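You operate a simulated robot arm through the tools that you are given. There is no shell and no other tool. Be economical: measure what you need, move in short steps, check, and stop when the job is done.

You are at the controls of a simulated two-armed robot. One attempt, no reset.

Task
Hold the green tote on the grey table top steady with one hand and put the large green tab in it with the other.

The check looks at the end state, three seconds after you hand in, the way a careful person would. Anything else that was tipped, shoved, dropped, spilled or broken makes it a failure.

Robot
Two 7-joint arms with three-finger grippers on one trunk, on a base that drives. Base frame: it is fixed to the floor where the robot stands at the start and does not move with it; the origin is under the middle of the robot, x ahead of it, y to its left, z up. Readings come in mm, rad, newtons and seconds.
The left shoulder is at the start at [66, 154, 889], the right one opposite. With the tool pointing down near the work surface each hand reaches from about 240 to 660 mm from the robot's upright axis, wherever it stands, measured 20 degrees to its own side. Places, roughly: green tote [-1250, 2250, 750]; large green tab (5x4x3 cm) [600, 100, 700]. Payload 2.69 kg a hand.
The TCP of each hand is the grasp point between the finger pads, 29 mm short of the fingertips. In the tool frame z runs along the fingers and y along their closing line. The gripper opens to 120 mm. The gripper's body begins 78 mm behind the TCP.
Orientation is told as [roll, pitch, yaw] about the base's x, y, z axes, in that order, counted from this pose: with the fingers straight down and closing along the base's y, the tool's x points along the base's -x, its y along +y and its z along -z.

Tools
- The arms move only by the tool send_rows. It takes "left_commands", "right_commands" or both (then of equal length, played together; a hand with none holds still); each is a list of rows, each a list of 7 numbers: the shift along the base's x, y, z in mm, then the turn, a rotation vector about the base's x, y, z in rad, then the closure in counts, from 0 (fully open) to 255 (shut). In form: [[tx, ty, tz, wx, wy, wz, gripper], ...]. A call has 1 to 20 rows; each row shifts and turns the commanded pose from where the row before left it. Rows are played at 5 a second. More than 50 mm and 0.15 rad between two rows, or a gripper value outside its range, and nothing of the call is played. Where a pose cannot be reached the arm comes as near as it can. A force on the tool above 40 N (or 10 N above the force at the start of the call, whichever is more), or a blocked arm, ends the call early, and 0.2 s more pass. The fingers move at their own pace and stop on an object; they squeeze with about 26 N. The grip force told is the motor's: it shows also when the fingers shut on nothing. Time passes only in rows, and 0.2 s behind the last, so rows that do not move let the fingers close. It gives the time, the measured TCP pose, the force on the tool (base axes), the opening and the grip force at its end, in the units of the frame above (readings bear some noise), with the torque about the TCP (base axes, N m) and any sound that the robot's microphone picked up.
- Cameras (640 x 400 px; columns grow to the right, rows downward): "scene" is now at [192.4, 21.4, 1071.8]; the picture's right is [0.24, -0.97, 0.00], its down [-0.18, -0.04, -0.98] and it looks along [0.95, 0.23, -0.19] (base axes); focal length 214 px, centre (320, 200). "left" rides on the left gripper at [63, 0, -104] in its tool frame; the picture's right is [-0.01, 1.00, 0.00], its down [-0.83, 0.00, -0.56] and it looks along [-0.56, 0.00, 0.83] (tool axes); focal length 275 px, centre (320, 200). "right" rides on the right gripper at [63, 0, -104] in its tool frame; the picture's right is [0.00, 1.00, 0.00], its down [-0.83, 0.00, -0.56] and it looks along [-0.56, 0.00, 0.83] (tool axes); focal length 275 px, centre (320, 200). There is no depth. A picture from a camera that has moved, and an enlarged one, comes with that camera's place and axes in the base frame and with its lens.
- get_image(camera): a new picture of that camera. The clock stands still meanwhile.
- slide_trunk(by): slides the trunk up (or, below 0, down) by that many mm; the arms and the scene camera ride with it, the base frame stays. It gives what a move gives, with no picture.
- steer(legs): drives the robot by 1 to 6 legs, each [ahead, left, turn to the left] in mm, mm and rad, along the robot's own axes; the way and the turn of a leg run together, so that a leg with both is an arc; at most 1500 mm and 3.142 rad a leg. The arms and the cameras ride along, it lands a little off, and it stops where it bumps. It gives what a move gives.
- head_to(pan, tilt): turns the head with the scene camera to pan (to the left, within 1.396 rad either way) and tilt (down, from -0.506 to 1.204), counted from straight ahead of the robot. It gives what a move gives.
- zoom(camera, box): a new picture of the part [left, top, right, bottom] of that camera's present view, enlarged. The clock stands still meanwhile.
- sign_off(): hands the job in; it is judged then, once.

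Work in short steps. Places have to be worked out from the pictures, the camera data and where the tool is seen: move nearer, look again, correct. Check each grasp and each placing, and mend what went wrong. You have 120 turns and 88 pictures in all, those below and enlarged ones among them. Open the grippers and draw the arms clear of the work before you hand the job in, unless the task says otherwise; then end with one line.

The tools are called by a JSON object that holds its "method" and its "body". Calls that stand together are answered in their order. send_rows: Moves the arms, as the interface text tells. Its arguments: {"type":"object","properties":{"left_commands":{"type":"array"},"right_commands":{"type":"array"}},"required":[]} The other tools are called the same way: slide_trunk (by) slides the trunk up or down; steer (legs) drives the base; head_to (pan, tilt) turns the head that bears the scene camera; get_image (camera) takes a picture; zoom (camera, box) takes an enlarged picture of a part of a camera's view; sign_off () hands the job in.

At the start:

```text
time: 0.0
left_ee_pos: [346.5, 211.9, 957.6]
left_tcp_rot: [0.001, -0.001, 0.002]
left_force: [0.1, -0.6, 0.4]
left_torque: [-0.02, 0.01, -0.04]
left_width: 120.0
left_grasp_force: 0.0
right_ee_pos: [339.7, -51.5, 1002.9]
right_tcp_rot: [0.0, 0.001, 0.0]
right_force: [0.1, -0.9, -0.4]
right_torque: [0.02, -0.02, 0.04]
right_width: 120.0
right_grasp_force: 0.0
trunk travel left (down, up): [-259.0, 178.0]
robot x, y, heading: [1.6, -2.7, -0.002]
head pan, tilt: [0.237, 0.19]
```

scene: 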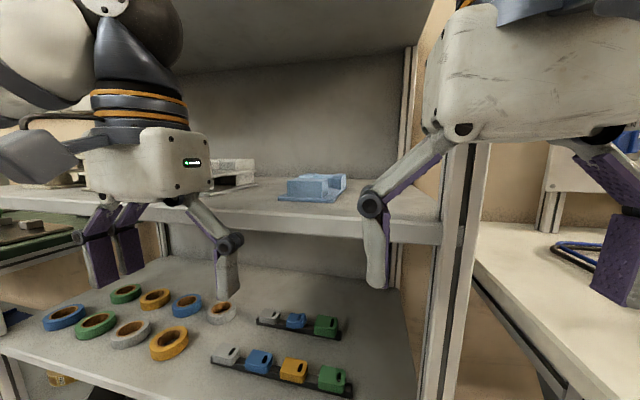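
right: 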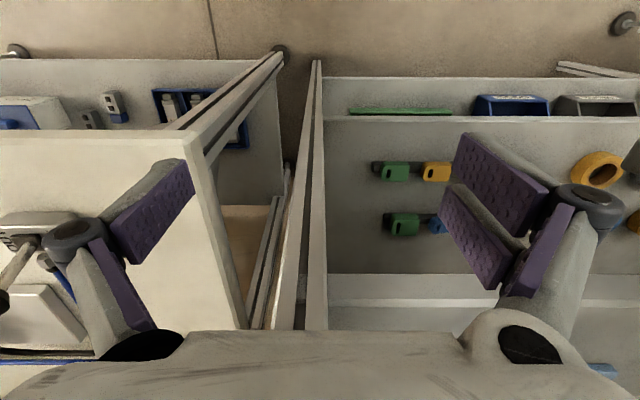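
left: 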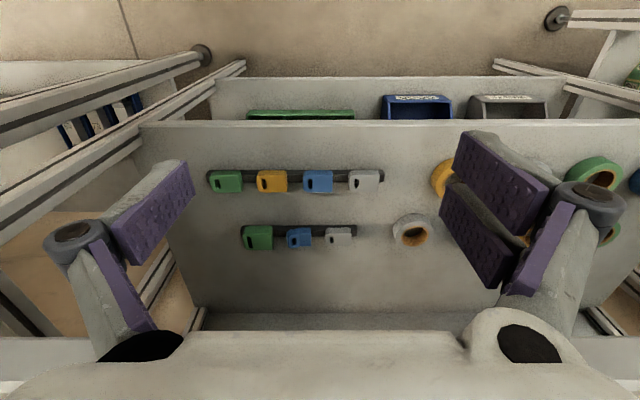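

The back-row green tab at about [591,105] fits the stated place. I'll zoom in to check that and to gauge the overhanging shelf.

{"method": "zoom", "body": {"camera": "scene", "box": [160, 160, 480, 400]}}

{"method": "zoom", "body": {"camera": "left", "box": [140, 80, 440, 360]}}

```text
1.67 times, centred on (320, 280) of scene
camera zoom: at [192.4, 21.4, 1071.8], right [0.24, -0.97, 0.0], down [-0.18, -0.04, -0.98], along [0.95, 0.23, -0.19], focal length 358 px, centre (320, 67)
```

zoom: 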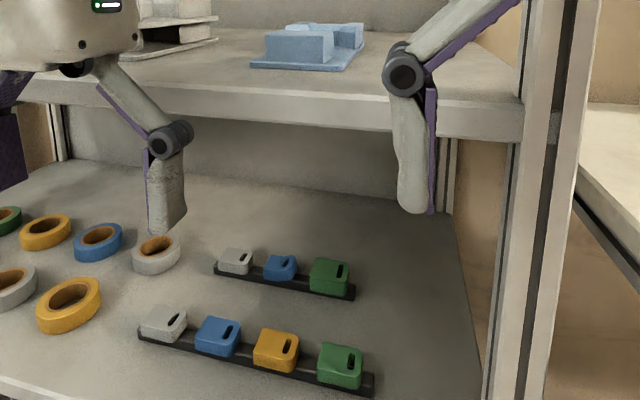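

```text
1.43 times, centred on (290, 220) of left
camera zoom: at [283.6, 212.3, 1061.0], right [0.0, 1.0, 0.0], down [0.83, 0.0, 0.56], along [0.56, 0.0, -0.83], focal length 393 px, centre (363, 171)
```

zoom: 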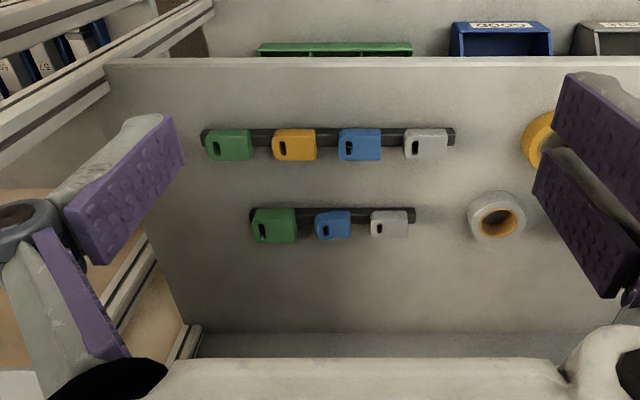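

The back-row green tab is the larger one, at about [593,107,715], under an overhanging shelf. I'll lower the trunk to look beneath the shelf and to set up a tilted approach.

{"method": "slide_trunk", "body": {"by": -150}}

{"method": "head_to", "body": {"pan": 0.15, "tilt": 0.25}}

{"method": "get_image", "body": {"camera": "scene"}}

{"method": "get_image", "body": {"camera": "left"}}

```text
time: 1.8
left_ee_pos: [361.9, 208.4, 782.7]
left_tcp_rot: [-0.014, 0.065, -0.014]
left_force: [0.5, 0.3, 0.2]
left_torque: [-0.01, 0.02, 0.0]
left_width: 119.9
left_grasp_force: 0.0
right_ee_pos: [352.3, -49.7, 825.7]
right_tcp_rot: [0.004, 0.076, 0.004]
right_force: [-26.4, 0.5, 14.6]
right_torque: [-0.14, -4.07, -0.38]
right_width: 120.2
right_grasp_force: 0.1
trunk travel left (down, up): [-109.0, 328.0]
robot x, y, heading: [-0.2, -1.7, 0.006]
head pan, tilt: [0.237, 0.19]
```

```text
time: 2.4
left_ee_pos: [362.0, 209.1, 782.7]
left_tcp_rot: [-0.013, 0.065, -0.014]
left_force: [0.7, 0.3, 0.9]
left_torque: [-0.03, 0.0, -0.01]
left_width: 119.9
left_grasp_force: 0.1
right_ee_pos: [352.1, -50.9, 826.7]
right_tcp_rot: [0.005, 0.076, 0.002]
right_force: [-41.1, -0.8, 21.5]
right_torque: [-0.02, -6.24, -0.37]
right_width: 120.3
right_grasp_force: 0.0
trunk travel left (down, up): [-109.0, 328.0]
robot x, y, heading: [-1.2, -1.7, -0.0]
head pan, tilt: [0.15, 0.25]
```

```text
82 pictures are left
camera scene: at [219.4, 13.5, 910.7], right [0.15, -0.99, 0.0], down [-0.22, -0.04, -0.98], along [0.96, 0.15, -0.22], focal length 214 px, centre (320, 200)
```

scene: 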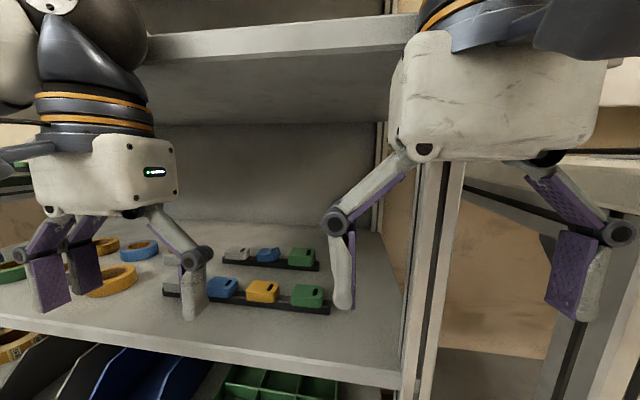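

```text
81 pictures are left
camera left: at [306.2, 211.4, 890.7], right [0.02, 1.0, -0.01], down [0.87, -0.01, 0.5], along [0.5, -0.02, -0.87], focal length 275 px, centre (320, 200)
```

left: 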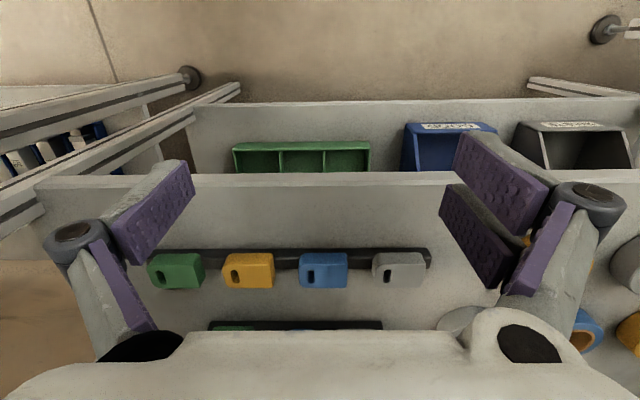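

The right hand reads -41 N in x, so it's pressing on the shelf edge. I'll back the base straight away to clear it.

{"method": "steer", "body": {"legs": [[-150, 0, 0]]}}

{"method": "get_image", "body": {"camera": "scene"}}

```text
time: 3.8
left_ee_pos: [234.4, 212.0, 759.6]
left_tcp_rot: [-0.002, 0.138, -0.001]
left_force: [-0.1, -0.4, -0.2]
left_torque: [0.04, 0.02, -0.01]
left_width: 120.1
left_grasp_force: 0.0
right_ee_pos: [224.8, -51.1, 816.0]
right_tcp_rot: [0.005, 0.104, -0.002]
right_force: [0.0, 0.6, -0.1]
right_torque: [0.01, 0.0, 0.0]
right_width: 119.8
right_grasp_force: 0.0
trunk travel left (down, up): [-109.0, 328.0]
robot x, y, heading: [-151.5, 3.0, -0.001]
head pan, tilt: [0.15, 0.25]
```

```text
80 pictures are left
camera scene: at [92.6, 13.3, 904.2], right [0.15, -0.99, 0.0], down [-0.24, -0.04, -0.97], along [0.96, 0.14, -0.25], focal length 214 px, centre (320, 200)
```

scene: 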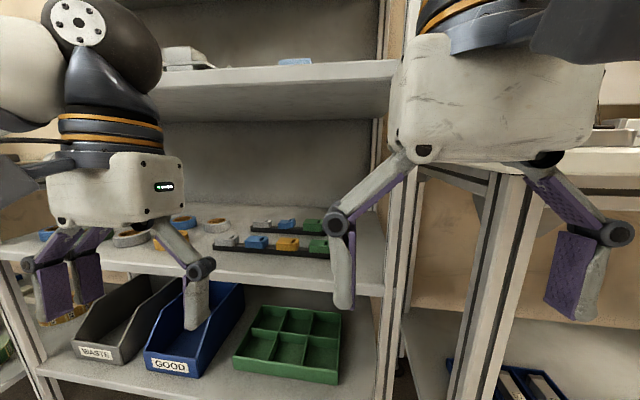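

We're clear of the shelf. From two views its front edge is at x≈400 and its underside at z≈985. I'll tilt the left tool forward, aligned with the tab, and move the right hand away.

{"method": "send_rows", "body": {"left_commands": [[17, -13, 5, 0, -0.13, 0, 0], [17, -13, 5, 0, -0.13, 0, 0], [17, -13, 5, 0, -0.13, 0, 0], [17, -13, 5, 0, -0.13, 0, 0], [17, -13, 5, 0, -0.13, 0, 0], [17, -13, 5, 0, -0.13, 0, 0], [17, -13, 5, 0, -0.13, 0, 0], [17, -13, 5, 0, -0.13, 0, 0]], "right_commands": [[0, -15, 0, 0, 0, 0, 0], [0, -15, 0, 0, 0, 0, 0], [0, -15, 0, 0, 0, 0, 0], [0, -15, 0, 0, 0, 0, 0], [0, -15, 0, 0, 0, 0, 0], [0, -15, 0, 0, 0, 0, 0], [0, 0, 0, 0, 0, 0, 0], [0, 0, 0, 0, 0, 0, 0]]}}

{"method": "get_image", "body": {"camera": "scene"}}

{"method": "get_image", "body": {"camera": "left"}}

```text
time: 5.6
left_ee_pos: [370.9, 106.6, 800.5]
left_tcp_rot: [-0.003, -0.905, 0.002]
left_force: [0.4, 0.2, 0.0]
left_torque: [0.0, 0.0, -0.03]
left_width: 120.0
left_grasp_force: 0.1
right_ee_pos: [223.6, -135.8, 796.6]
right_tcp_rot: [0.006, 0.103, -0.003]
right_force: [0.6, 0.8, 0.1]
right_torque: [-0.03, -0.04, 0.01]
right_width: 119.8
right_grasp_force: 0.0
right hand out of reach, approached as far as the arm can: row 2, 3, 4, 5, 6
trunk travel left (down, up): [-109.0, 328.0]
robot x, y, heading: [-150.3, -1.1, 0.002]
head pan, tilt: [0.15, 0.25]
```

```text
79 pictures are left
camera scene: at [92.8, 13.3, 904.2], right [0.15, -0.99, 0.0], down [-0.24, -0.04, -0.97], along [0.96, 0.14, -0.25], focal length 214 px, centre (320, 200)
```

scene: 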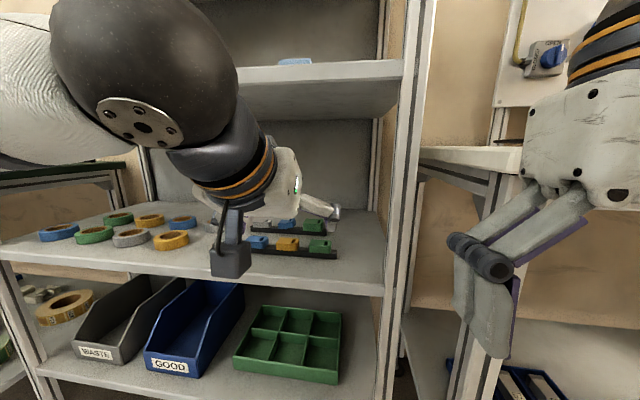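

```text
78 pictures are left
camera left: at [249.9, 107.0, 814.4], right [0.0, 1.0, 0.0], down [0.08, 0.0, 1.0], along [1.0, 0.0, -0.08], focal length 275 px, centre (320, 200)
```

left: 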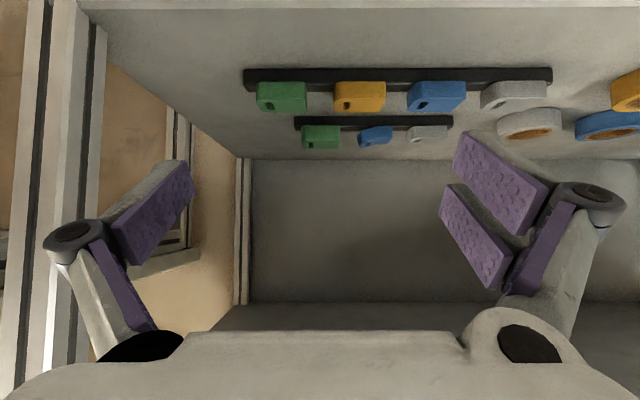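

A camera box hangs under the tilted hand and would foul the front-row tabs. I'll turn the tool half a turn about its own axis so the camera rides on top, pulling back slightly as it turns.

{"method": "send_rows", "body": {"left_commands": [[-5, 0, 2, 0.118, 0, -0.0926, 0], [-5, 0, 2, 0.118, 0, -0.0926, 0], [-5, 0, 2, 0.118, 0, -0.0926, 0], [-5, 0, 2, 0.118, 0, -0.0926, 0], [-5, 0, 2, 0.118, 0, -0.0926, 0], [-5, 0, 2, 0.118, 0, -0.0926, 0], [0, 0, 0, 0.118, 0, -0.0926, 0], [0, 0, 0, 0.118, 0, -0.0926, 0]]}}

```text
time: 7.4
left_ee_pos: [340.3, 106.9, 811.5]
left_tcp_rot: [0.868, -0.286, -1.335]
left_force: [-0.3, -0.5, 0.1]
left_torque: [0.01, 0.0, 0.0]
left_width: 119.9
left_grasp_force: 0.1
right_ee_pos: [223.9, -135.4, 795.5]
right_tcp_rot: [0.006, 0.103, -0.002]
right_force: [0.1, 0.0, -0.7]
right_torque: [-0.05, -0.03, 0.01]
right_width: 120.1
right_grasp_force: 0.1
trunk travel left (down, up): [-109.0, 328.0]
robot x, y, heading: [-149.8, 0.8, -0.004]
head pan, tilt: [0.15, 0.25]
```

The turn is following without trouble, so I'll finish it: 1.94 rad remain.

{"method": "send_rows", "body": {"left_commands": [[0, 0, 0, 0.118, 0, -0.0926, 0], [0, 0, 0, 0.118, 0, -0.0926, 0], [0, 0, 0, 0.118, 0, -0.0926, 0], [0, 0, 0, 0.118, 0, -0.0926, 0], [0, 0, 0, 0.118, 0, -0.0926, 0], [0, 0, 0, 0.118, 0, -0.0926, 0], [0, 0, 0, 0.118, 0, -0.0926, 0], [0, 0, 0, 0.118, 0, -0.0926, 0], [0, 0, 0, 0.118, 0, -0.0926, 0], [0, 0, 0, 0.118, 0, -0.0926, 0], [0, 0, 0, 0.118, 0, -0.0926, 0], [0, 0, 0, 0.118, 0, -0.0926, 0], [0, 0, 0, 0.1085, 0, -0.085, 0], [0, 0, 0, 0, 0, 0, 0]]}}

{"method": "get_image", "body": {"camera": "scene"}}

{"method": "get_image", "body": {"camera": "left"}}

```text
time: 10.4
left_ee_pos: [341.1, 106.7, 812.3]
left_tcp_rot: [0.885, -0.211, -1.4]
left_force: [-0.2, 0.0, 0.2]
left_torque: [0.01, -0.03, 0.01]
left_width: 120.1
left_grasp_force: 0.0
left hand out of reach, approached as far as the arm can: row 1, 2, 3, 4, 5, 6, 7, 8, 9, 10, 11, 12, 13
right_ee_pos: [223.7, -135.4, 796.7]
right_tcp_rot: [0.004, 0.102, -0.001]
right_force: [-0.5, -0.1, 0.0]
right_torque: [0.0, 0.01, -0.01]
right_width: 120.0
right_grasp_force: 0.0
trunk travel left (down, up): [-109.0, 328.0]
robot x, y, heading: [-153.7, -1.3, -0.003]
head pan, tilt: [0.15, 0.25]
```

```text
77 pictures are left
camera scene: at [92.7, 13.3, 904.2], right [0.15, -0.99, 0.0], down [-0.24, -0.04, -0.97], along [0.96, 0.14, -0.25], focal length 214 px, centre (320, 200)
```

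scene: 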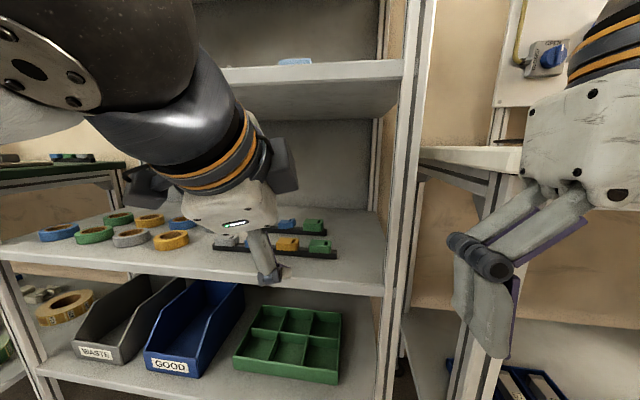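

```text
76 pictures are left
camera left: at [248.6, 167.8, 863.8], right [0.6, 0.26, 0.76], down [-0.3, -0.8, 0.52], along [0.74, -0.54, -0.4], focal length 275 px, centre (320, 200)
```

left: 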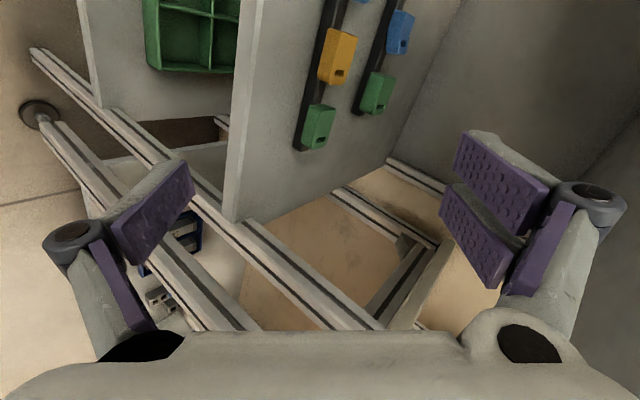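

The wrist hits its limit in that direction at about +1.27 rad. I'll turn it back and try the other way.

{"method": "send_rows", "body": {"left_commands": [[0, 0, 0, -0.118, 0, 0.0926, 0], [0, 0, 0, -0.118, 0, 0.0926, 0], [0, 0, 0, -0.118, 0, 0.0926, 0], [0, 0, 0, -0.118, 0, 0.0926, 0], [0, 0, 0, -0.118, 0, 0.0926, 0], [0, 0, 0, -0.118, 0, 0.0926, 0], [0, 0, 0, -0.118, 0, 0.0926, 0], [0, 0, 0, -0.118, 0, 0.0926, 0], [0, 0, 0, -0.118, 0, 0.0926, 0]]}}

```text
time: 12.4
left_ee_pos: [341.1, 107.6, 812.1]
left_tcp_rot: [-0.07, -0.9, 0.086]
left_force: [-0.1, 0.6, -0.8]
left_torque: [-0.01, -0.01, -0.02]
left_width: 120.2
left_grasp_force: 0.1
right_ee_pos: [223.5, -135.3, 796.3]
right_tcp_rot: [0.007, 0.103, -0.001]
right_force: [-0.3, -0.1, 0.4]
right_torque: [-0.04, -0.01, 0.01]
right_width: 120.0
right_grasp_force: 0.2
trunk travel left (down, up): [-109.0, 328.0]
robot x, y, heading: [-147.8, -1.5, -0.001]
head pan, tilt: [0.15, 0.25]
```

The commands start from the measured pose, so I'll go on in the negative direction to about -π.

{"method": "send_rows", "body": {"left_commands": [[0, 0, 0, -0.118, 0, 0.0926, 0], [0, 0, 0, -0.118, 0, 0.0926, 0], [0, 0, 0, -0.118, 0, 0.0926, 0], [0, 0, 0, -0.118, 0, 0.0926, 0], [0, 0, 0, -0.118, 0, 0.0926, 0], [0, 0, 0, -0.118, 0, 0.0926, 0], [0, 0, 0, -0.118, 0, 0.0926, 0], [0, 0, 0, -0.118, 0, 0.0926, 0], [0, 0, 0, -0.118, 0, 0.0926, 0], [0, 0, 0, -0.118, 0, 0.0926, 0], [0, 0, 0, -0.118, 0, 0.0926, 0], [0, 0, 0, -0.118, 0, 0.0926, 0], [0, 0, 0, -0.118, 0, 0.0926, 0], [0, 0, 0, -0.118, 0, 0.0926, 0], [0, 0, 0, -0.118, 0, 0.0926, 0], [0, 0, 0, -0.118, 0, 0.0926, 0], [0, 0, 0, -0.118, 0, 0.0926, 0], [0, 0, 0, -0.118, 0, 0.0926, 0], [0, 0, 0, -0.118, 0, 0.0926, 0], [0, 0, 0, -0.118, 0, 0.0926, 0]]}}

{"method": "get_image", "body": {"camera": "scene"}}

{"method": "get_image", "body": {"camera": "left"}}

```text
time: 16.6
left_ee_pos: [341.4, 107.6, 812.2]
left_tcp_rot: [-0.116, 0.903, 2.998]
left_force: [0.2, -0.2, -0.5]
left_torque: [0.0, 0.05, 0.0]
left_width: 120.0
left_grasp_force: 0.1
right_ee_pos: [223.3, -135.2, 796.0]
right_tcp_rot: [0.006, 0.102, -0.002]
right_force: [0.2, 0.1, -0.1]
right_torque: [0.0, 0.0, 0.0]
right_width: 119.8
right_grasp_force: 0.1
trunk travel left (down, up): [-109.0, 328.0]
robot x, y, heading: [-150.3, -2.6, -0.002]
head pan, tilt: [0.15, 0.25]
```

```text
75 pictures are left
camera scene: at [92.7, 13.3, 904.2], right [0.15, -0.99, 0.0], down [-0.24, -0.04, -0.97], along [0.96, 0.14, -0.25], focal length 214 px, centre (320, 200)
```

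scene: 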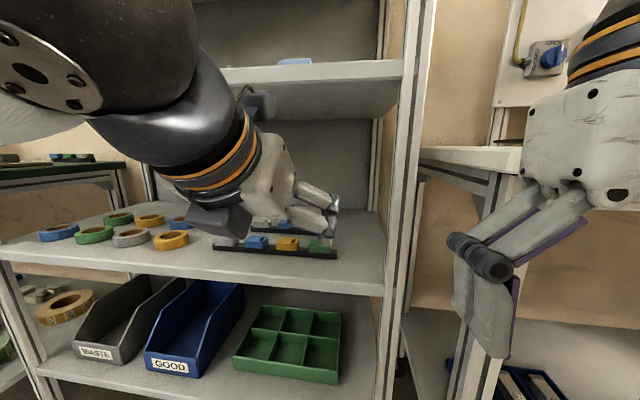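

```text
74 pictures are left
camera left: at [297.7, 101.1, 925.8], right [-0.06, -1.0, -0.07], down [-0.95, 0.08, -0.31], along [0.31, 0.05, -0.95], focal length 275 px, centre (320, 200)
```

left: 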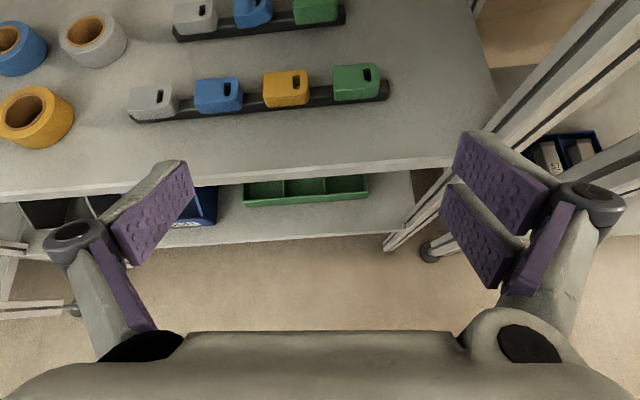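

The camera now rides on top, but there seems to be a block on the opposite side of the hand. I'll zoom in to judge its size.

{"method": "zoom", "body": {"camera": "scene", "box": [140, 70, 380, 270]}}

```text
2.00 times, centred on (260, 170) of scene
camera zoom: at [92.7, 13.3, 904.2], right [0.15, -0.99, 0.0], down [-0.24, -0.04, -0.97], along [0.96, 0.14, -0.25], focal length 429 px, centre (440, 260)
```

zoom: 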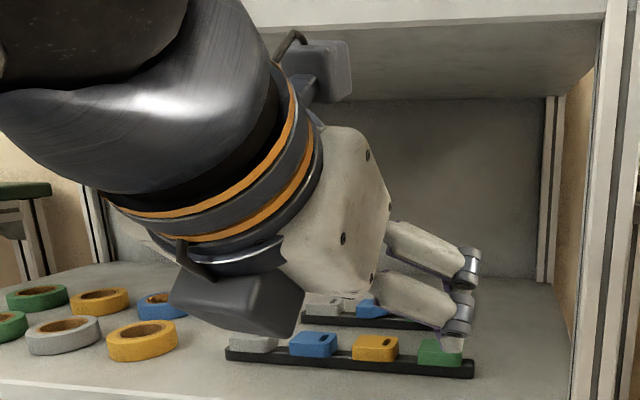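

The lower block should clear the front-row tabs with about 15 mm to spare. I'll level the yaw and move in under the shelf to x≈470, z≈800, then look.

{"method": "send_rows", "body": {"left_commands": [[20, 0, -5, -0.07, 0, 0.06, 0], [27, 0, -5, 0, 0, 0, 0], [27, 0, -5, 0, 0, 0, 0], [27, 0, 0, 0, 0, 0, 0], [27, 0, 0, 0, 0, 0, 0]]}}

{"method": "get_image", "body": {"camera": "left"}}

{"method": "get_image", "body": {"camera": "scene"}}

```text
time: 17.8
left_ee_pos: [468.8, 106.6, 796.0]
left_tcp_rot: [-0.006, 0.909, -3.139]
left_force: [0.1, -0.3, 0.3]
left_torque: [0.01, 0.02, -0.01]
left_width: 119.9
left_grasp_force: 0.1
right_ee_pos: [223.6, -134.7, 796.0]
right_tcp_rot: [0.006, 0.103, -0.003]
right_force: [0.1, -0.5, 0.3]
right_torque: [0.03, 0.0, 0.02]
right_width: 120.1
right_grasp_force: 0.1
trunk travel left (down, up): [-109.0, 328.0]
robot x, y, heading: [-152.5, -0.9, 0.0]
head pan, tilt: [0.15, 0.25]
```

```text
72 pictures are left
camera left: at [425.7, 106.4, 910.6], right [0.0, -1.0, -0.01], down [-0.95, 0.0, -0.31], along [0.31, 0.01, -0.95], focal length 275 px, centre (320, 200)
```

left: 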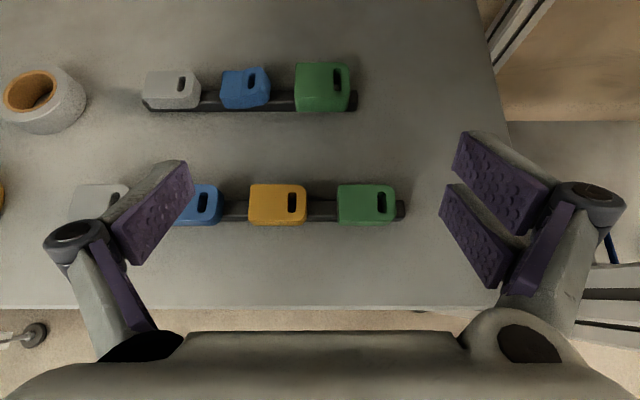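

```text
71 pictures are left
camera scene: at [92.8, 13.3, 904.1], right [0.15, -0.99, 0.0], down [-0.24, -0.04, -0.97], along [0.96, 0.14, -0.25], focal length 214 px, centre (320, 200)
```

scene: 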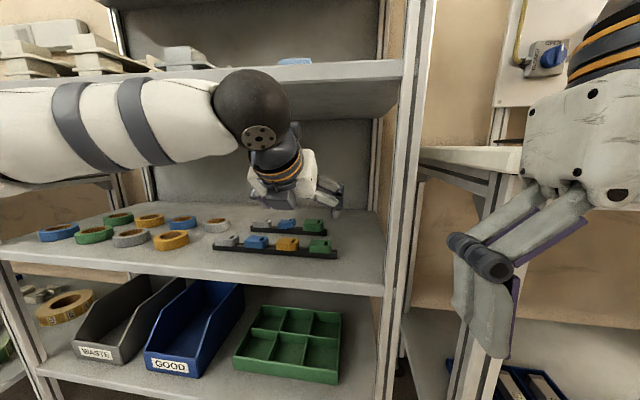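

The tab is centred at about y≈104.5, x≈580–590. I'll go closer, narrowing the fingers to about 75 mm, and look again.

{"method": "send_rows", "body": {"left_commands": [[20, 0, -5, 0, 0, 0, 96], [20, -1, -5, 0, 0, 0, 96], [20, -1, -5, 0, 0, 0, 96], [10, 0, -5, 0, 0, 0, 96]]}}

{"method": "get_image", "body": {"camera": "left"}}

{"method": "zoom", "body": {"camera": "scene", "box": [200, 60, 400, 280]}}

```text
time: 18.8
left_ee_pos: [538.1, 104.6, 777.1]
left_tcp_rot: [-0.006, 0.907, -3.141]
left_force: [0.1, 0.5, 0.0]
left_torque: [-0.05, -0.02, 0.02]
left_width: 74.9
left_grasp_force: 0.1
right_ee_pos: [222.3, -135.4, 796.0]
right_tcp_rot: [0.004, 0.103, -0.002]
right_force: [0.0, -0.9, 0.1]
right_torque: [-0.02, -0.02, -0.02]
right_width: 120.0
right_grasp_force: 0.1
trunk travel left (down, up): [-109.0, 328.0]
robot x, y, heading: [-147.1, 1.3, -0.002]
head pan, tilt: [0.15, 0.25]
```

```text
70 pictures are left
camera left: at [495.4, 103.9, 891.4], right [0.0, -1.0, -0.01], down [-0.95, 0.0, -0.31], along [0.31, 0.01, -0.95], focal length 275 px, centre (320, 200)
```

left: 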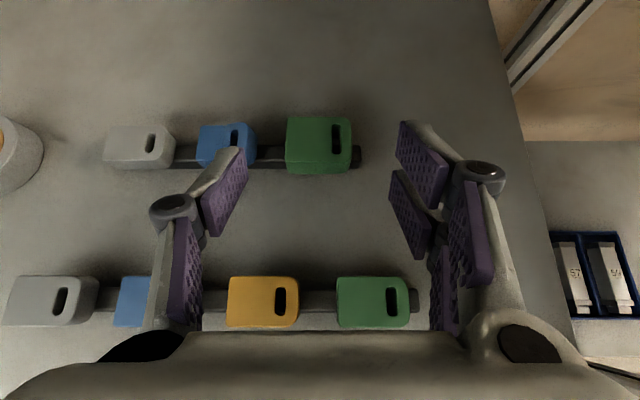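

```text
1.82 times, centred on (300, 170) of scene
camera zoom: at [92.8, 13.3, 904.2], right [0.15, -0.99, 0.0], down [-0.24, -0.04, -0.97], along [0.96, 0.14, -0.25], focal length 390 px, centre (356, 254)
```

zoom: 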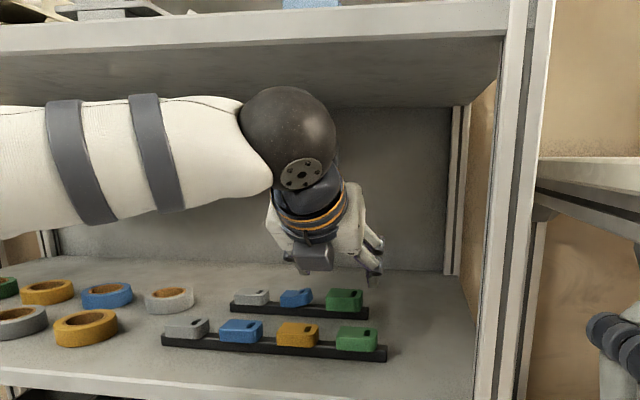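

Triangulated, the tab is centred near [600,105], about 51 mm wide with its top at z≈718. I'll set the opening to about 68 mm, move over it, stop a little high at z≈745, and look.

{"method": "send_rows", "body": {"left_commands": [[20, 0, 0, 0, 0, 0, 110], [20, 0, 0, 0, 0, 0, 110], [8, 0, -12, 0, 0, 0, 110], [0, 0, -18, 0, 0, 0, 110], [0, 0, 0, 0, 0, 0, 110]]}}

{"method": "get_image", "body": {"camera": "left"}}

{"method": "zoom", "body": {"camera": "scene", "box": [220, 140, 380, 260]}}

```text
time: 20.0
left_ee_pos: [586.7, 105.0, 746.7]
left_tcp_rot: [-0.004, 0.906, -3.139]
left_force: [-0.7, -0.3, 0.5]
left_torque: [0.0, 0.04, 0.02]
left_width: 68.3
left_grasp_force: 0.1
right_ee_pos: [223.0, -135.2, 796.4]
right_tcp_rot: [0.005, 0.103, -0.002]
right_force: [-0.1, 0.4, 0.1]
right_torque: [-0.03, 0.0, -0.04]
right_width: 120.0
right_grasp_force: 0.0
trunk travel left (down, up): [-109.0, 328.0]
robot x, y, heading: [-150.9, 2.3, 0.002]
head pan, tilt: [0.15, 0.25]
```

```text
68 pictures are left
camera left: at [543.5, 104.0, 861.2], right [0.0, -1.0, -0.01], down [-0.95, 0.0, -0.31], along [0.31, 0.01, -0.95], focal length 275 px, centre (320, 200)
```

left: 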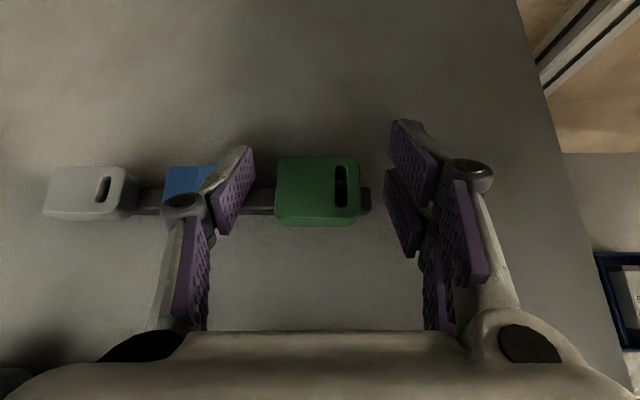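

```text
3.33 times, centred on (300, 200) of scene
camera zoom: at [92.7, 13.3, 904.2], right [0.15, -0.99, 0.0], down [-0.24, -0.04, -0.97], along [0.96, 0.14, -0.25], focal length 715 px, centre (387, 200)
```

zoom: 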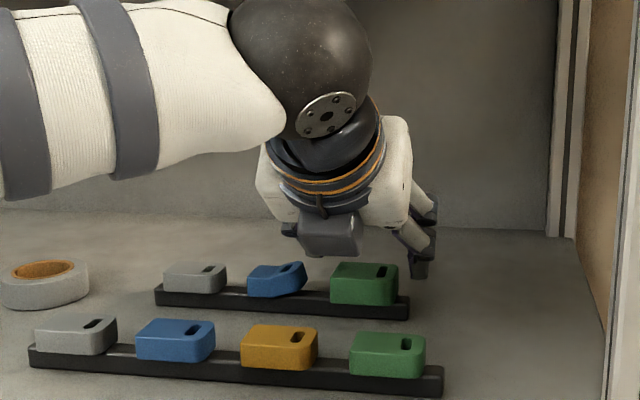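

The tab sits centred between the fingers, with its top at z≈712 and x from 585 to 620. I'll descend 27 mm in small steps, watching the force.

{"method": "send_rows", "body": {"left_commands": [[0, 0.5, -7, 0, 0, 0, 110], [0, 0.5, -7, 0, 0, 0, 110], [0, 0, -7, 0, 0, 0, 110], [0, 0, -6, 0, 0, 0, 110], [0, 0, 0, 0, 0, 0, 110]]}}

{"method": "get_image", "body": {"camera": "left"}}

{"method": "zoom", "body": {"camera": "scene", "box": [220, 140, 380, 260]}}

```text
time: 21.2
left_ee_pos: [586.4, 105.7, 718.9]
left_tcp_rot: [-0.004, 0.906, -3.139]
left_force: [0.0, -0.4, 1.1]
left_torque: [-0.03, 0.0, 0.01]
left_width: 68.4
left_grasp_force: 0.1
right_ee_pos: [222.1, -135.4, 797.5]
right_tcp_rot: [0.005, 0.104, -0.003]
right_force: [-0.5, -0.2, 0.5]
right_torque: [-0.02, 0.03, 0.03]
right_width: 120.1
right_grasp_force: 0.0
trunk travel left (down, up): [-109.0, 328.0]
robot x, y, heading: [-151.4, 2.1, 0.002]
head pan, tilt: [0.15, 0.25]
```

```text
66 pictures are left
camera left: at [543.4, 105.3, 833.9], right [0.0, -1.0, -0.01], down [-0.95, 0.0, -0.31], along [0.31, 0.01, -0.95], focal length 275 px, centre (320, 200)
```

left: 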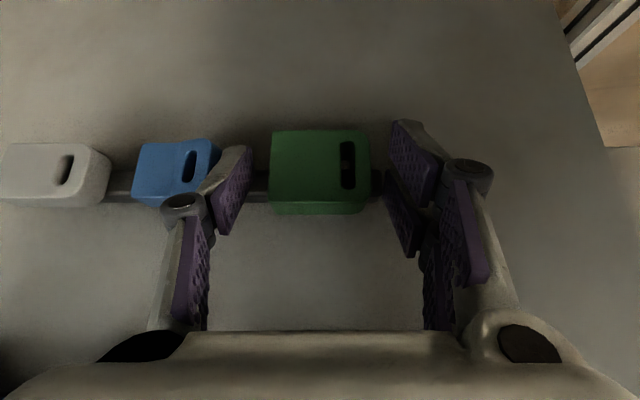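

```text
3.33 times, centred on (300, 200) of scene
camera zoom: at [92.7, 13.3, 904.2], right [0.15, -0.99, 0.0], down [-0.24, -0.04, -0.97], along [0.96, 0.14, -0.25], focal length 715 px, centre (387, 200)
```

zoom: 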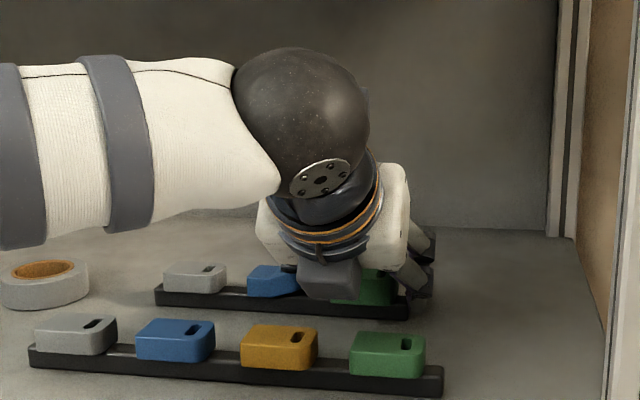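

There's no contact and the fingers straddle the tab, with the tips about 15 mm below its top. I'll close the gripper.

{"method": "send_rows", "body": {"left_commands": [[0, 0, 0, 0, 0, 0, 140], [0, 0, 0, 0, 0, 0, 170], [0, 0, 0, 0, 0, 0, 255], [0, 0, 0, 0, 0, 0, 255], [0, 0, 0, 0, 0, 0, 255]]}}

{"method": "get_image", "body": {"camera": "left"}}

```text
time: 22.2
left_ee_pos: [585.2, 95.6, 721.7]
left_tcp_rot: [0.007, 0.911, 3.133]
left_force: [-0.3, -5.8, 0.7]
left_torque: [-0.26, -0.13, -0.04]
left_width: 46.8
left_grasp_force: 25.7
right_ee_pos: [223.6, -136.6, 797.4]
right_tcp_rot: [0.004, 0.102, -0.004]
right_force: [0.6, 0.0, 0.3]
right_torque: [-0.01, 0.01, -0.02]
right_width: 119.9
right_grasp_force: 0.1
trunk travel left (down, up): [-109.0, 328.0]
robot x, y, heading: [-146.3, 2.7, -0.003]
head pan, tilt: [0.15, 0.25]
stopped in row 5 (left hand): the force on the tool passed its limit at 40 N (the readings are from after the stop); the commanded pose is now the measured one
```

```text
64 pictures are left
camera left: at [541.8, 96.7, 834.9], right [-0.02, -1.0, 0.0], down [-0.95, 0.01, -0.31], along [0.31, -0.01, -0.95], focal length 275 px, centre (320, 200)
```

left: 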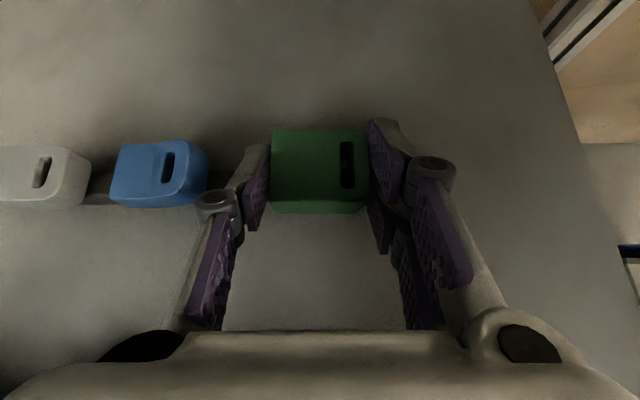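

The grip reads 46.8 mm at 26 N, though the hand and tab slid about 9 mm to the right. Blue hasn't moved. I'll lift straight up slowly.

{"method": "send_rows", "body": {"left_commands": [[0, 0, 4, 0, 0, 0, 255], [0, 0, 6, 0, 0, 0, 255], [0, 0, 8, 0, 0, 0, 255], [0, 0, 8, 0, 0, 0, 255], [0, 0, 8, 0, 0, 0, 255]]}}

{"method": "get_image", "body": {"camera": "left"}}

{"method": "zoom", "body": {"camera": "scene", "box": [220, 140, 380, 260]}}

```text
time: 23.4
left_ee_pos: [585.0, 97.7, 754.2]
left_tcp_rot: [0.006, 0.908, 3.139]
left_force: [0.2, -0.1, 0.7]
left_torque: [0.0, 0.01, -0.01]
left_width: 46.7
left_grasp_force: 26.2
right_ee_pos: [222.4, -137.5, 796.9]
right_tcp_rot: [0.005, 0.103, -0.003]
right_force: [-0.4, -0.3, 0.5]
right_torque: [0.01, 0.02, 0.03]
right_width: 120.1
right_grasp_force: 0.1
trunk travel left (down, up): [-109.0, 328.0]
robot x, y, heading: [-148.9, 0.6, -0.001]
head pan, tilt: [0.15, 0.25]
```

```text
63 pictures are left
camera left: at [542.2, 98.9, 868.2], right [-0.01, -1.0, 0.0], down [-0.95, 0.01, -0.31], along [0.31, 0.0, -0.95], focal length 275 px, centre (320, 200)
```

left: 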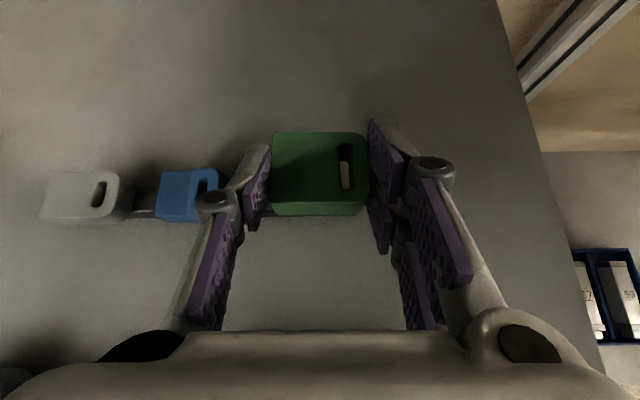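

```text
3.33 times, centred on (300, 200) of scene
camera zoom: at [92.7, 12.4, 904.2], right [0.15, -0.99, 0.0], down [-0.24, -0.04, -0.97], along [0.96, 0.14, -0.25], focal length 715 px, centre (387, 200)
```

zoom: 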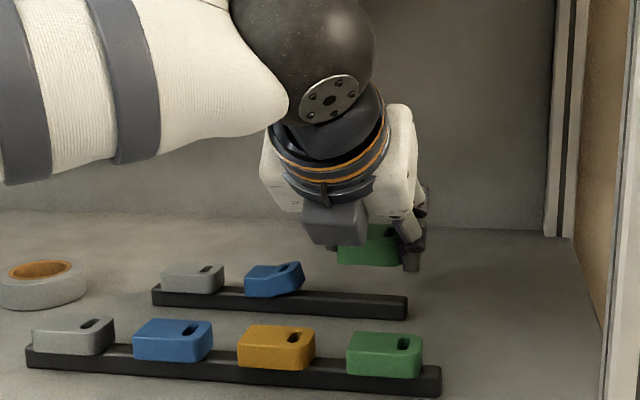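

The tab is lifted and held, and the rail and its neighbours are undisturbed. I'll retract along the entry path.

{"method": "send_rows", "body": {"left_commands": [[-5, 1, 12, 0, 0, 0, 255], [-20, 1, 12, 0, 0, 0, 255], [-25, 0, 10, 0, 0, 0, 255], [-25, 0, 5, 0, 0, 0, 255], [-25, 0, 3, 0, 0, 0, 255], [-25, 0, 0, 0, 0, 0, 255], [-25, 0, 0, 0, 0, 0, 255], [-25, 0, 0, 0, 0, 0, 255], [-25, 0, 0, 0, 0, 0, 255], [-25, 0, 0, 0, 0, 0, 255], [-20, 0, 0, 0, 0, 0, 255]]}}

{"method": "get_image", "body": {"camera": "scene"}}

```text
time: 25.8
left_ee_pos: [339.6, 99.4, 797.0]
left_tcp_rot: [0.006, 0.906, 3.137]
left_force: [0.5, -0.3, 0.2]
left_torque: [0.02, 0.02, 0.01]
left_width: 46.9
left_grasp_force: 26.3
right_ee_pos: [223.1, -136.4, 796.6]
right_tcp_rot: [0.006, 0.103, -0.003]
right_force: [0.4, 0.0, 0.1]
right_torque: [-0.02, -0.01, 0.01]
right_width: 119.7
right_grasp_force: 0.0
trunk travel left (down, up): [-109.0, 328.0]
robot x, y, heading: [-152.8, 3.1, -0.003]
head pan, tilt: [0.15, 0.25]
```

```text
61 pictures are left
camera scene: at [92.7, 12.4, 904.2], right [0.15, -0.99, 0.0], down [-0.24, -0.04, -0.97], along [0.96, 0.14, -0.25], focal length 214 px, centre (320, 200)
```

scene: 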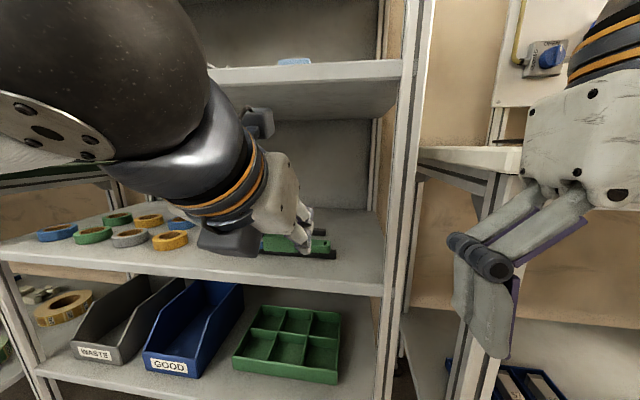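

The tab is out of the shelf. I'll back up 250 mm and look to the left, toward the tote.

{"method": "steer", "body": {"legs": [[-250, 0, 0]]}}

{"method": "head_to", "body": {"pan": 1.396, "tilt": 0.3}}

{"method": "get_image", "body": {"camera": "scene"}}

```text
time: 27.6
left_ee_pos: [91.7, 100.6, 796.4]
left_tcp_rot: [0.004, 0.908, 3.136]
left_force: [-0.8, 0.0, -0.3]
left_torque: [0.0, 0.02, 0.02]
left_width: 46.6
left_grasp_force: 26.1
right_ee_pos: [-26.7, -137.0, 795.8]
right_tcp_rot: [0.004, 0.102, -0.004]
right_force: [0.1, -0.2, -0.3]
right_torque: [0.02, 0.01, -0.01]
right_width: 120.1
right_grasp_force: 0.1
trunk travel left (down, up): [-109.0, 328.0]
robot x, y, heading: [-397.9, -1.7, -0.004]
head pan, tilt: [0.15, 0.25]
```

```text
time: 29.0
left_ee_pos: [91.5, 99.4, 795.4]
left_tcp_rot: [0.004, 0.906, 3.137]
left_force: [0.0, -0.1, -0.5]
left_torque: [0.02, -0.03, -0.01]
left_width: 46.9
left_grasp_force: 25.9
right_ee_pos: [-27.6, -136.2, 796.6]
right_tcp_rot: [0.005, 0.103, -0.004]
right_force: [-0.7, 0.1, 0.2]
right_torque: [0.03, -0.01, -0.01]
right_width: 120.0
right_grasp_force: 0.2
trunk travel left (down, up): [-109.0, 328.0]
robot x, y, heading: [-400.0, -0.5, -0.003]
head pan, tilt: [1.396, 0.3]
```

```text
60 pictures are left
camera scene: at [-232.8, 91.3, 899.4], right [0.98, -0.18, 0.0], down [-0.05, -0.29, -0.96], along [0.17, 0.94, -0.3], focal length 214 px, centre (320, 200)
```

scene: 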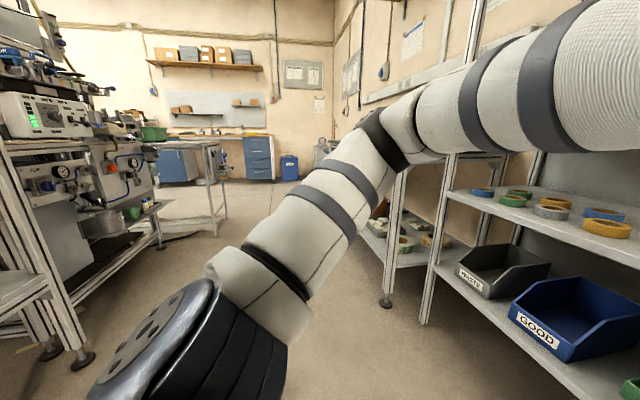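

The tote seems to be the green box at far left, on the grey table past the machine bench. I'll turn left in place, then drive down the corridor partway, bearing slightly right of the machine.

{"method": "steer", "body": {"legs": [[0, 0, 1.571]]}}

{"method": "head_to", "body": {"pan": 0.2, "tilt": 0.3}}

{"method": "get_image", "body": {"camera": "scene"}}

```text
time: 33.3
left_ee_pos: [-504.1, 489.8, 795.9]
left_tcp_rot: [0.006, 0.908, -1.566]
left_force: [-0.3, 0.0, 0.1]
left_torque: [0.03, -0.01, 0.0]
left_width: 46.6
left_grasp_force: 26.3
right_ee_pos: [-266.6, 374.2, 796.5]
right_tcp_rot: [0.005, 0.103, 1.578]
right_force: [-0.2, -0.3, 0.7]
right_torque: [0.0, 0.0, 0.0]
right_width: 120.0
right_grasp_force: 0.1
trunk travel left (down, up): [-109.0, 328.0]
robot x, y, heading: [-400.7, 0.5, 1.577]
head pan, tilt: [1.396, 0.3]
```

```text
time: 34.7
left_ee_pos: [-503.9, 489.3, 795.8]
left_tcp_rot: [0.005, 0.907, -1.566]
left_force: [-0.2, -0.1, -0.6]
left_torque: [-0.01, -0.04, 0.0]
left_width: 46.7
left_grasp_force: 26.0
right_ee_pos: [-268.0, 374.5, 796.3]
right_tcp_rot: [0.006, 0.104, 1.577]
right_force: [-0.2, -0.1, 0.1]
right_torque: [0.0, -0.01, 0.03]
right_width: 119.9
right_grasp_force: 0.1
trunk travel left (down, up): [-109.0, 328.0]
robot x, y, heading: [-401.5, 1.0, 1.578]
head pan, tilt: [0.201, 0.3]
```

```text
59 pictures are left
camera scene: at [-421.5, 242.9, 899.4], right [0.98, 0.21, 0.0], down [0.06, -0.29, -0.96], along [-0.2, 0.93, -0.3], focal length 214 px, centre (320, 200)
```

scene: 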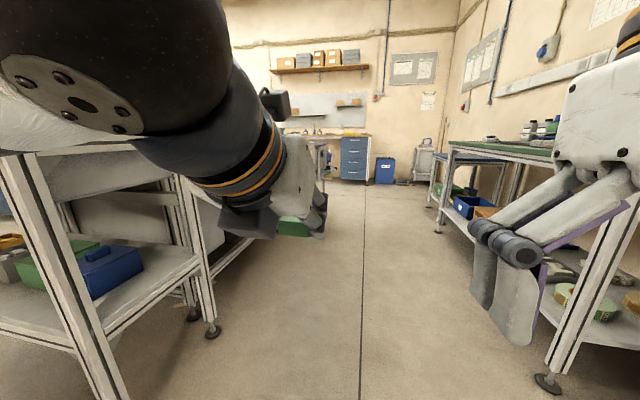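

The corridor ahead is clear. I'll drive forward 1000 mm and 60 mm to the right.

{"method": "steer", "body": {"legs": [[1000, -60, 0]]}}

{"method": "head_to", "body": {"pan": 0.9, "tilt": 0.3}}

{"method": "get_image", "body": {"camera": "scene"}}

```text
time: 39.8
left_ee_pos: [-450.8, 1479.6, 795.9]
left_tcp_rot: [0.006, 0.907, -1.567]
left_force: [0.0, -0.8, -1.0]
left_torque: [-0.01, -0.01, -0.01]
left_width: 46.7
left_grasp_force: 25.9
right_ee_pos: [-212.8, 1362.5, 795.7]
right_tcp_rot: [0.006, 0.103, 1.576]
right_force: [-0.5, -0.6, -0.8]
right_torque: [-0.01, -0.01, 0.03]
right_width: 120.0
right_grasp_force: 0.2
trunk travel left (down, up): [-109.0, 328.0]
robot x, y, heading: [-345.6, 991.0, 1.577]
head pan, tilt: [0.201, 0.3]
```

```text
time: 40.9
left_ee_pos: [-450.5, 1479.0, 796.4]
left_tcp_rot: [0.006, 0.907, -1.569]
left_force: [-1.2, 0.9, 0.1]
left_torque: [0.0, 0.01, 0.01]
left_width: 46.8
left_grasp_force: 25.9
right_ee_pos: [-211.9, 1361.9, 796.9]
right_tcp_rot: [0.005, 0.103, 1.576]
right_force: [1.0, -0.7, -0.3]
right_torque: [-0.01, -0.04, -0.02]
right_width: 120.2
right_grasp_force: 0.0
trunk travel left (down, up): [-109.0, 328.0]
robot x, y, heading: [-342.8, 988.6, 1.579]
head pan, tilt: [0.901, 0.3]
```

```text
58 pictures are left
camera scene: at [-421.7, 1197.9, 899.4], right [0.62, 0.79, 0.0], down [0.23, -0.18, -0.96], along [-0.75, 0.59, -0.3], focal length 214 px, centre (320, 200)
```

scene: 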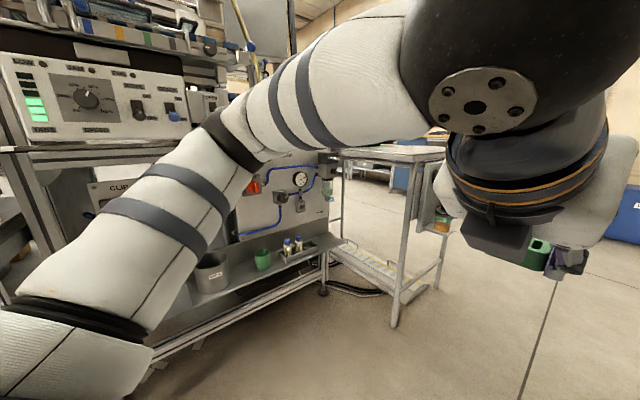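

The grey table's right edge is at x≈-830, y 1990 to 2420+, with its top at about z 790. I'll raise the trunk, then drive on alongside it.

{"method": "slide_trunk", "body": {"by": 220}}

{"method": "steer", "body": {"legs": [[1150, -80, 0]]}}

{"method": "head_to", "body": {"pan": 1.396, "tilt": 0.35}}

{"method": "get_image", "body": {"camera": "scene"}}

```text
time: 43.2
left_ee_pos: [-451.2, 1479.3, 1016.2]
left_tcp_rot: [0.004, 0.907, -1.568]
left_force: [-1.1, 0.6, 0.4]
left_torque: [0.01, -0.01, -0.03]
left_width: 46.6
left_grasp_force: 26.4
right_ee_pos: [-213.3, 1363.7, 1016.4]
right_tcp_rot: [0.006, 0.104, 1.576]
right_force: [0.2, 0.8, -0.8]
right_torque: [-0.01, 0.0, 0.0]
right_width: 119.7
right_grasp_force: 0.1
trunk travel left (down, up): [-329.0, 108.0]
robot x, y, heading: [-344.0, 991.3, 1.578]
head pan, tilt: [0.901, 0.3]
```

```text
time: 49.1
left_ee_pos: [-376.3, 2625.6, 1015.4]
left_tcp_rot: [0.005, 0.908, -1.566]
left_force: [-0.4, -0.5, -1.1]
left_torque: [0.02, 0.0, 0.02]
left_width: 46.7
left_grasp_force: 26.1
right_ee_pos: [-139.0, 2510.0, 1014.9]
right_tcp_rot: [0.005, 0.102, 1.578]
right_force: [0.8, 1.5, -0.2]
right_torque: [0.0, -0.01, -0.02]
right_width: 120.0
right_grasp_force: 0.0
trunk travel left (down, up): [-329.0, 108.0]
robot x, y, heading: [-270.3, 2132.4, 1.582]
head pan, tilt: [0.901, 0.3]
```

```text
time: 50.0
left_ee_pos: [-375.3, 2624.7, 1016.0]
left_tcp_rot: [0.005, 0.909, -1.566]
left_force: [-0.5, -0.4, 0.2]
left_torque: [-0.02, -0.02, -0.01]
left_width: 46.8
left_grasp_force: 26.1
right_ee_pos: [-138.6, 2510.0, 1016.4]
right_tcp_rot: [0.006, 0.102, 1.575]
right_force: [-0.1, 0.4, 0.5]
right_torque: [0.0, -0.04, -0.01]
right_width: 120.2
right_grasp_force: 0.1
trunk travel left (down, up): [-329.0, 108.0]
robot x, y, heading: [-272.9, 2134.0, 1.577]
head pan, tilt: [1.396, 0.351]
```

```text
57 pictures are left
camera scene: at [-365.4, 2236.0, 1128.1], right [0.17, 0.99, 0.0], down [0.34, -0.06, -0.94], along [-0.93, 0.16, -0.34], focal length 214 px, centre (320, 200)
```

scene: 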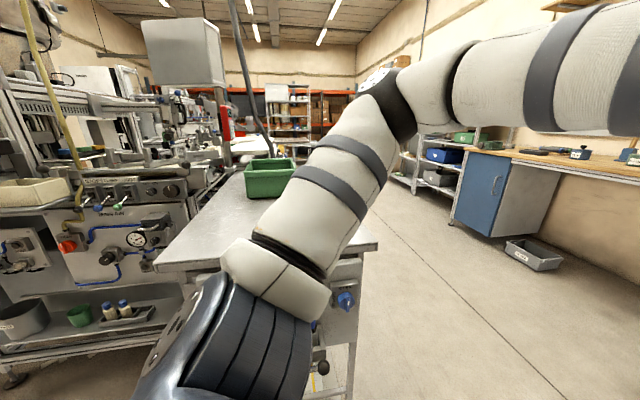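

The tote is the green box at about [-1300, 2200] on the grey table. It's nearer the table's +y edge (y≈2490), and the floor beyond that edge is open. I'll circle round and face it from there.

{"method": "steer", "body": {"legs": [[1250, 0, 0], [0, 980, 0]]}}

{"method": "get_image", "body": {"camera": "scene"}}

```text
time: 63.9
left_ee_pos: [-1375.4, 3876.3, 1017.3]
left_tcp_rot: [0.006, 0.909, -1.564]
left_force: [1.1, 0.2, -0.4]
left_torque: [-0.01, 0.02, 0.0]
left_width: 46.4
left_grasp_force: 25.7
right_ee_pos: [-1137.4, 3759.5, 1016.3]
right_tcp_rot: [0.005, 0.102, 1.579]
right_force: [0.8, 0.1, 0.5]
right_torque: [0.01, 0.01, 0.03]
right_width: 120.1
right_grasp_force: 0.0
trunk travel left (down, up): [-329.0, 108.0]
robot x, y, heading: [-1266.4, 3385.2, 1.581]
head pan, tilt: [1.396, 0.351]
```

```text
56 pictures are left
camera scene: at [-1363.4, 3486.3, 1128.0], right [0.17, 0.99, 0.0], down [0.34, -0.06, -0.94], along [-0.93, 0.16, -0.34], focal length 214 px, centre (320, 200)
```

scene: 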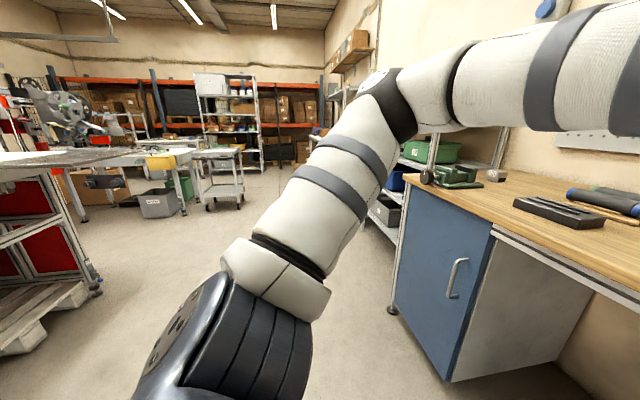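

There's room to turn, so I'll make the half turn to face the tote's table and look.

{"method": "steer", "body": {"legs": [[0, 0, 3.135]]}}

{"method": "head_to", "body": {"pan": -0.2, "tilt": 0.4}}

{"method": "get_image", "body": {"camera": "scene"}}

```text
time: 71.6
left_ee_pos: [-1168.9, 2896.4, 1016.2]
left_tcp_rot: [0.005, 0.907, 1.567]
left_force: [-0.3, 0.9, 0.1]
left_torque: [-0.03, 0.03, -0.02]
left_width: 46.6
left_grasp_force: 26.0
right_ee_pos: [-1406.0, 3013.6, 1016.3]
right_tcp_rot: [0.006, 0.103, -1.572]
right_force: [0.0, 0.1, 0.3]
right_torque: [-0.01, -0.01, -0.02]
right_width: 120.1
right_grasp_force: 0.0
trunk travel left (down, up): [-329.0, 108.0]
robot x, y, heading: [-1271.3, 3385.5, -1.571]
head pan, tilt: [1.396, 0.351]
```

```text
time: 73.3
left_ee_pos: [-1168.6, 2896.0, 1016.8]
left_tcp_rot: [0.006, 0.908, 1.569]
left_force: [-0.1, 0.1, 0.1]
left_torque: [0.02, 0.04, 0.01]
left_width: 46.5
left_grasp_force: 25.6
right_ee_pos: [-1406.2, 3015.0, 1015.9]
right_tcp_rot: [0.005, 0.104, -1.572]
right_force: [0.1, 0.0, -1.0]
right_torque: [0.01, 0.0, 0.01]
right_width: 120.0
right_grasp_force: 0.1
trunk travel left (down, up): [-329.0, 108.0]
robot x, y, heading: [-1270.9, 3387.4, -1.574]
head pan, tilt: [-0.201, 0.4]
```

```text
55 pictures are left
camera scene: at [-1289.4, 3210.5, 1123.5], right [-0.98, 0.2, 0.0], down [0.08, 0.38, -0.92], along [-0.18, -0.9, -0.39], focal length 214 px, centre (320, 200)
```

scene: 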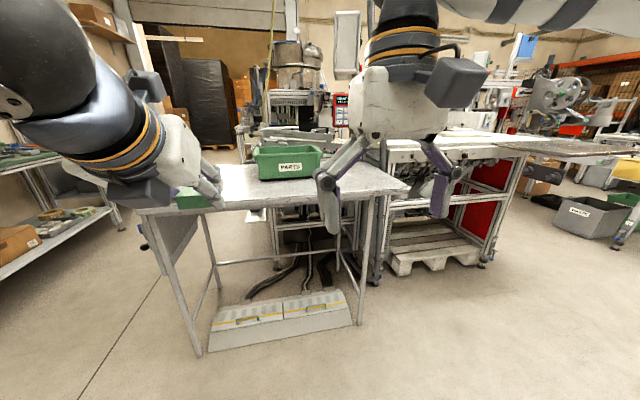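

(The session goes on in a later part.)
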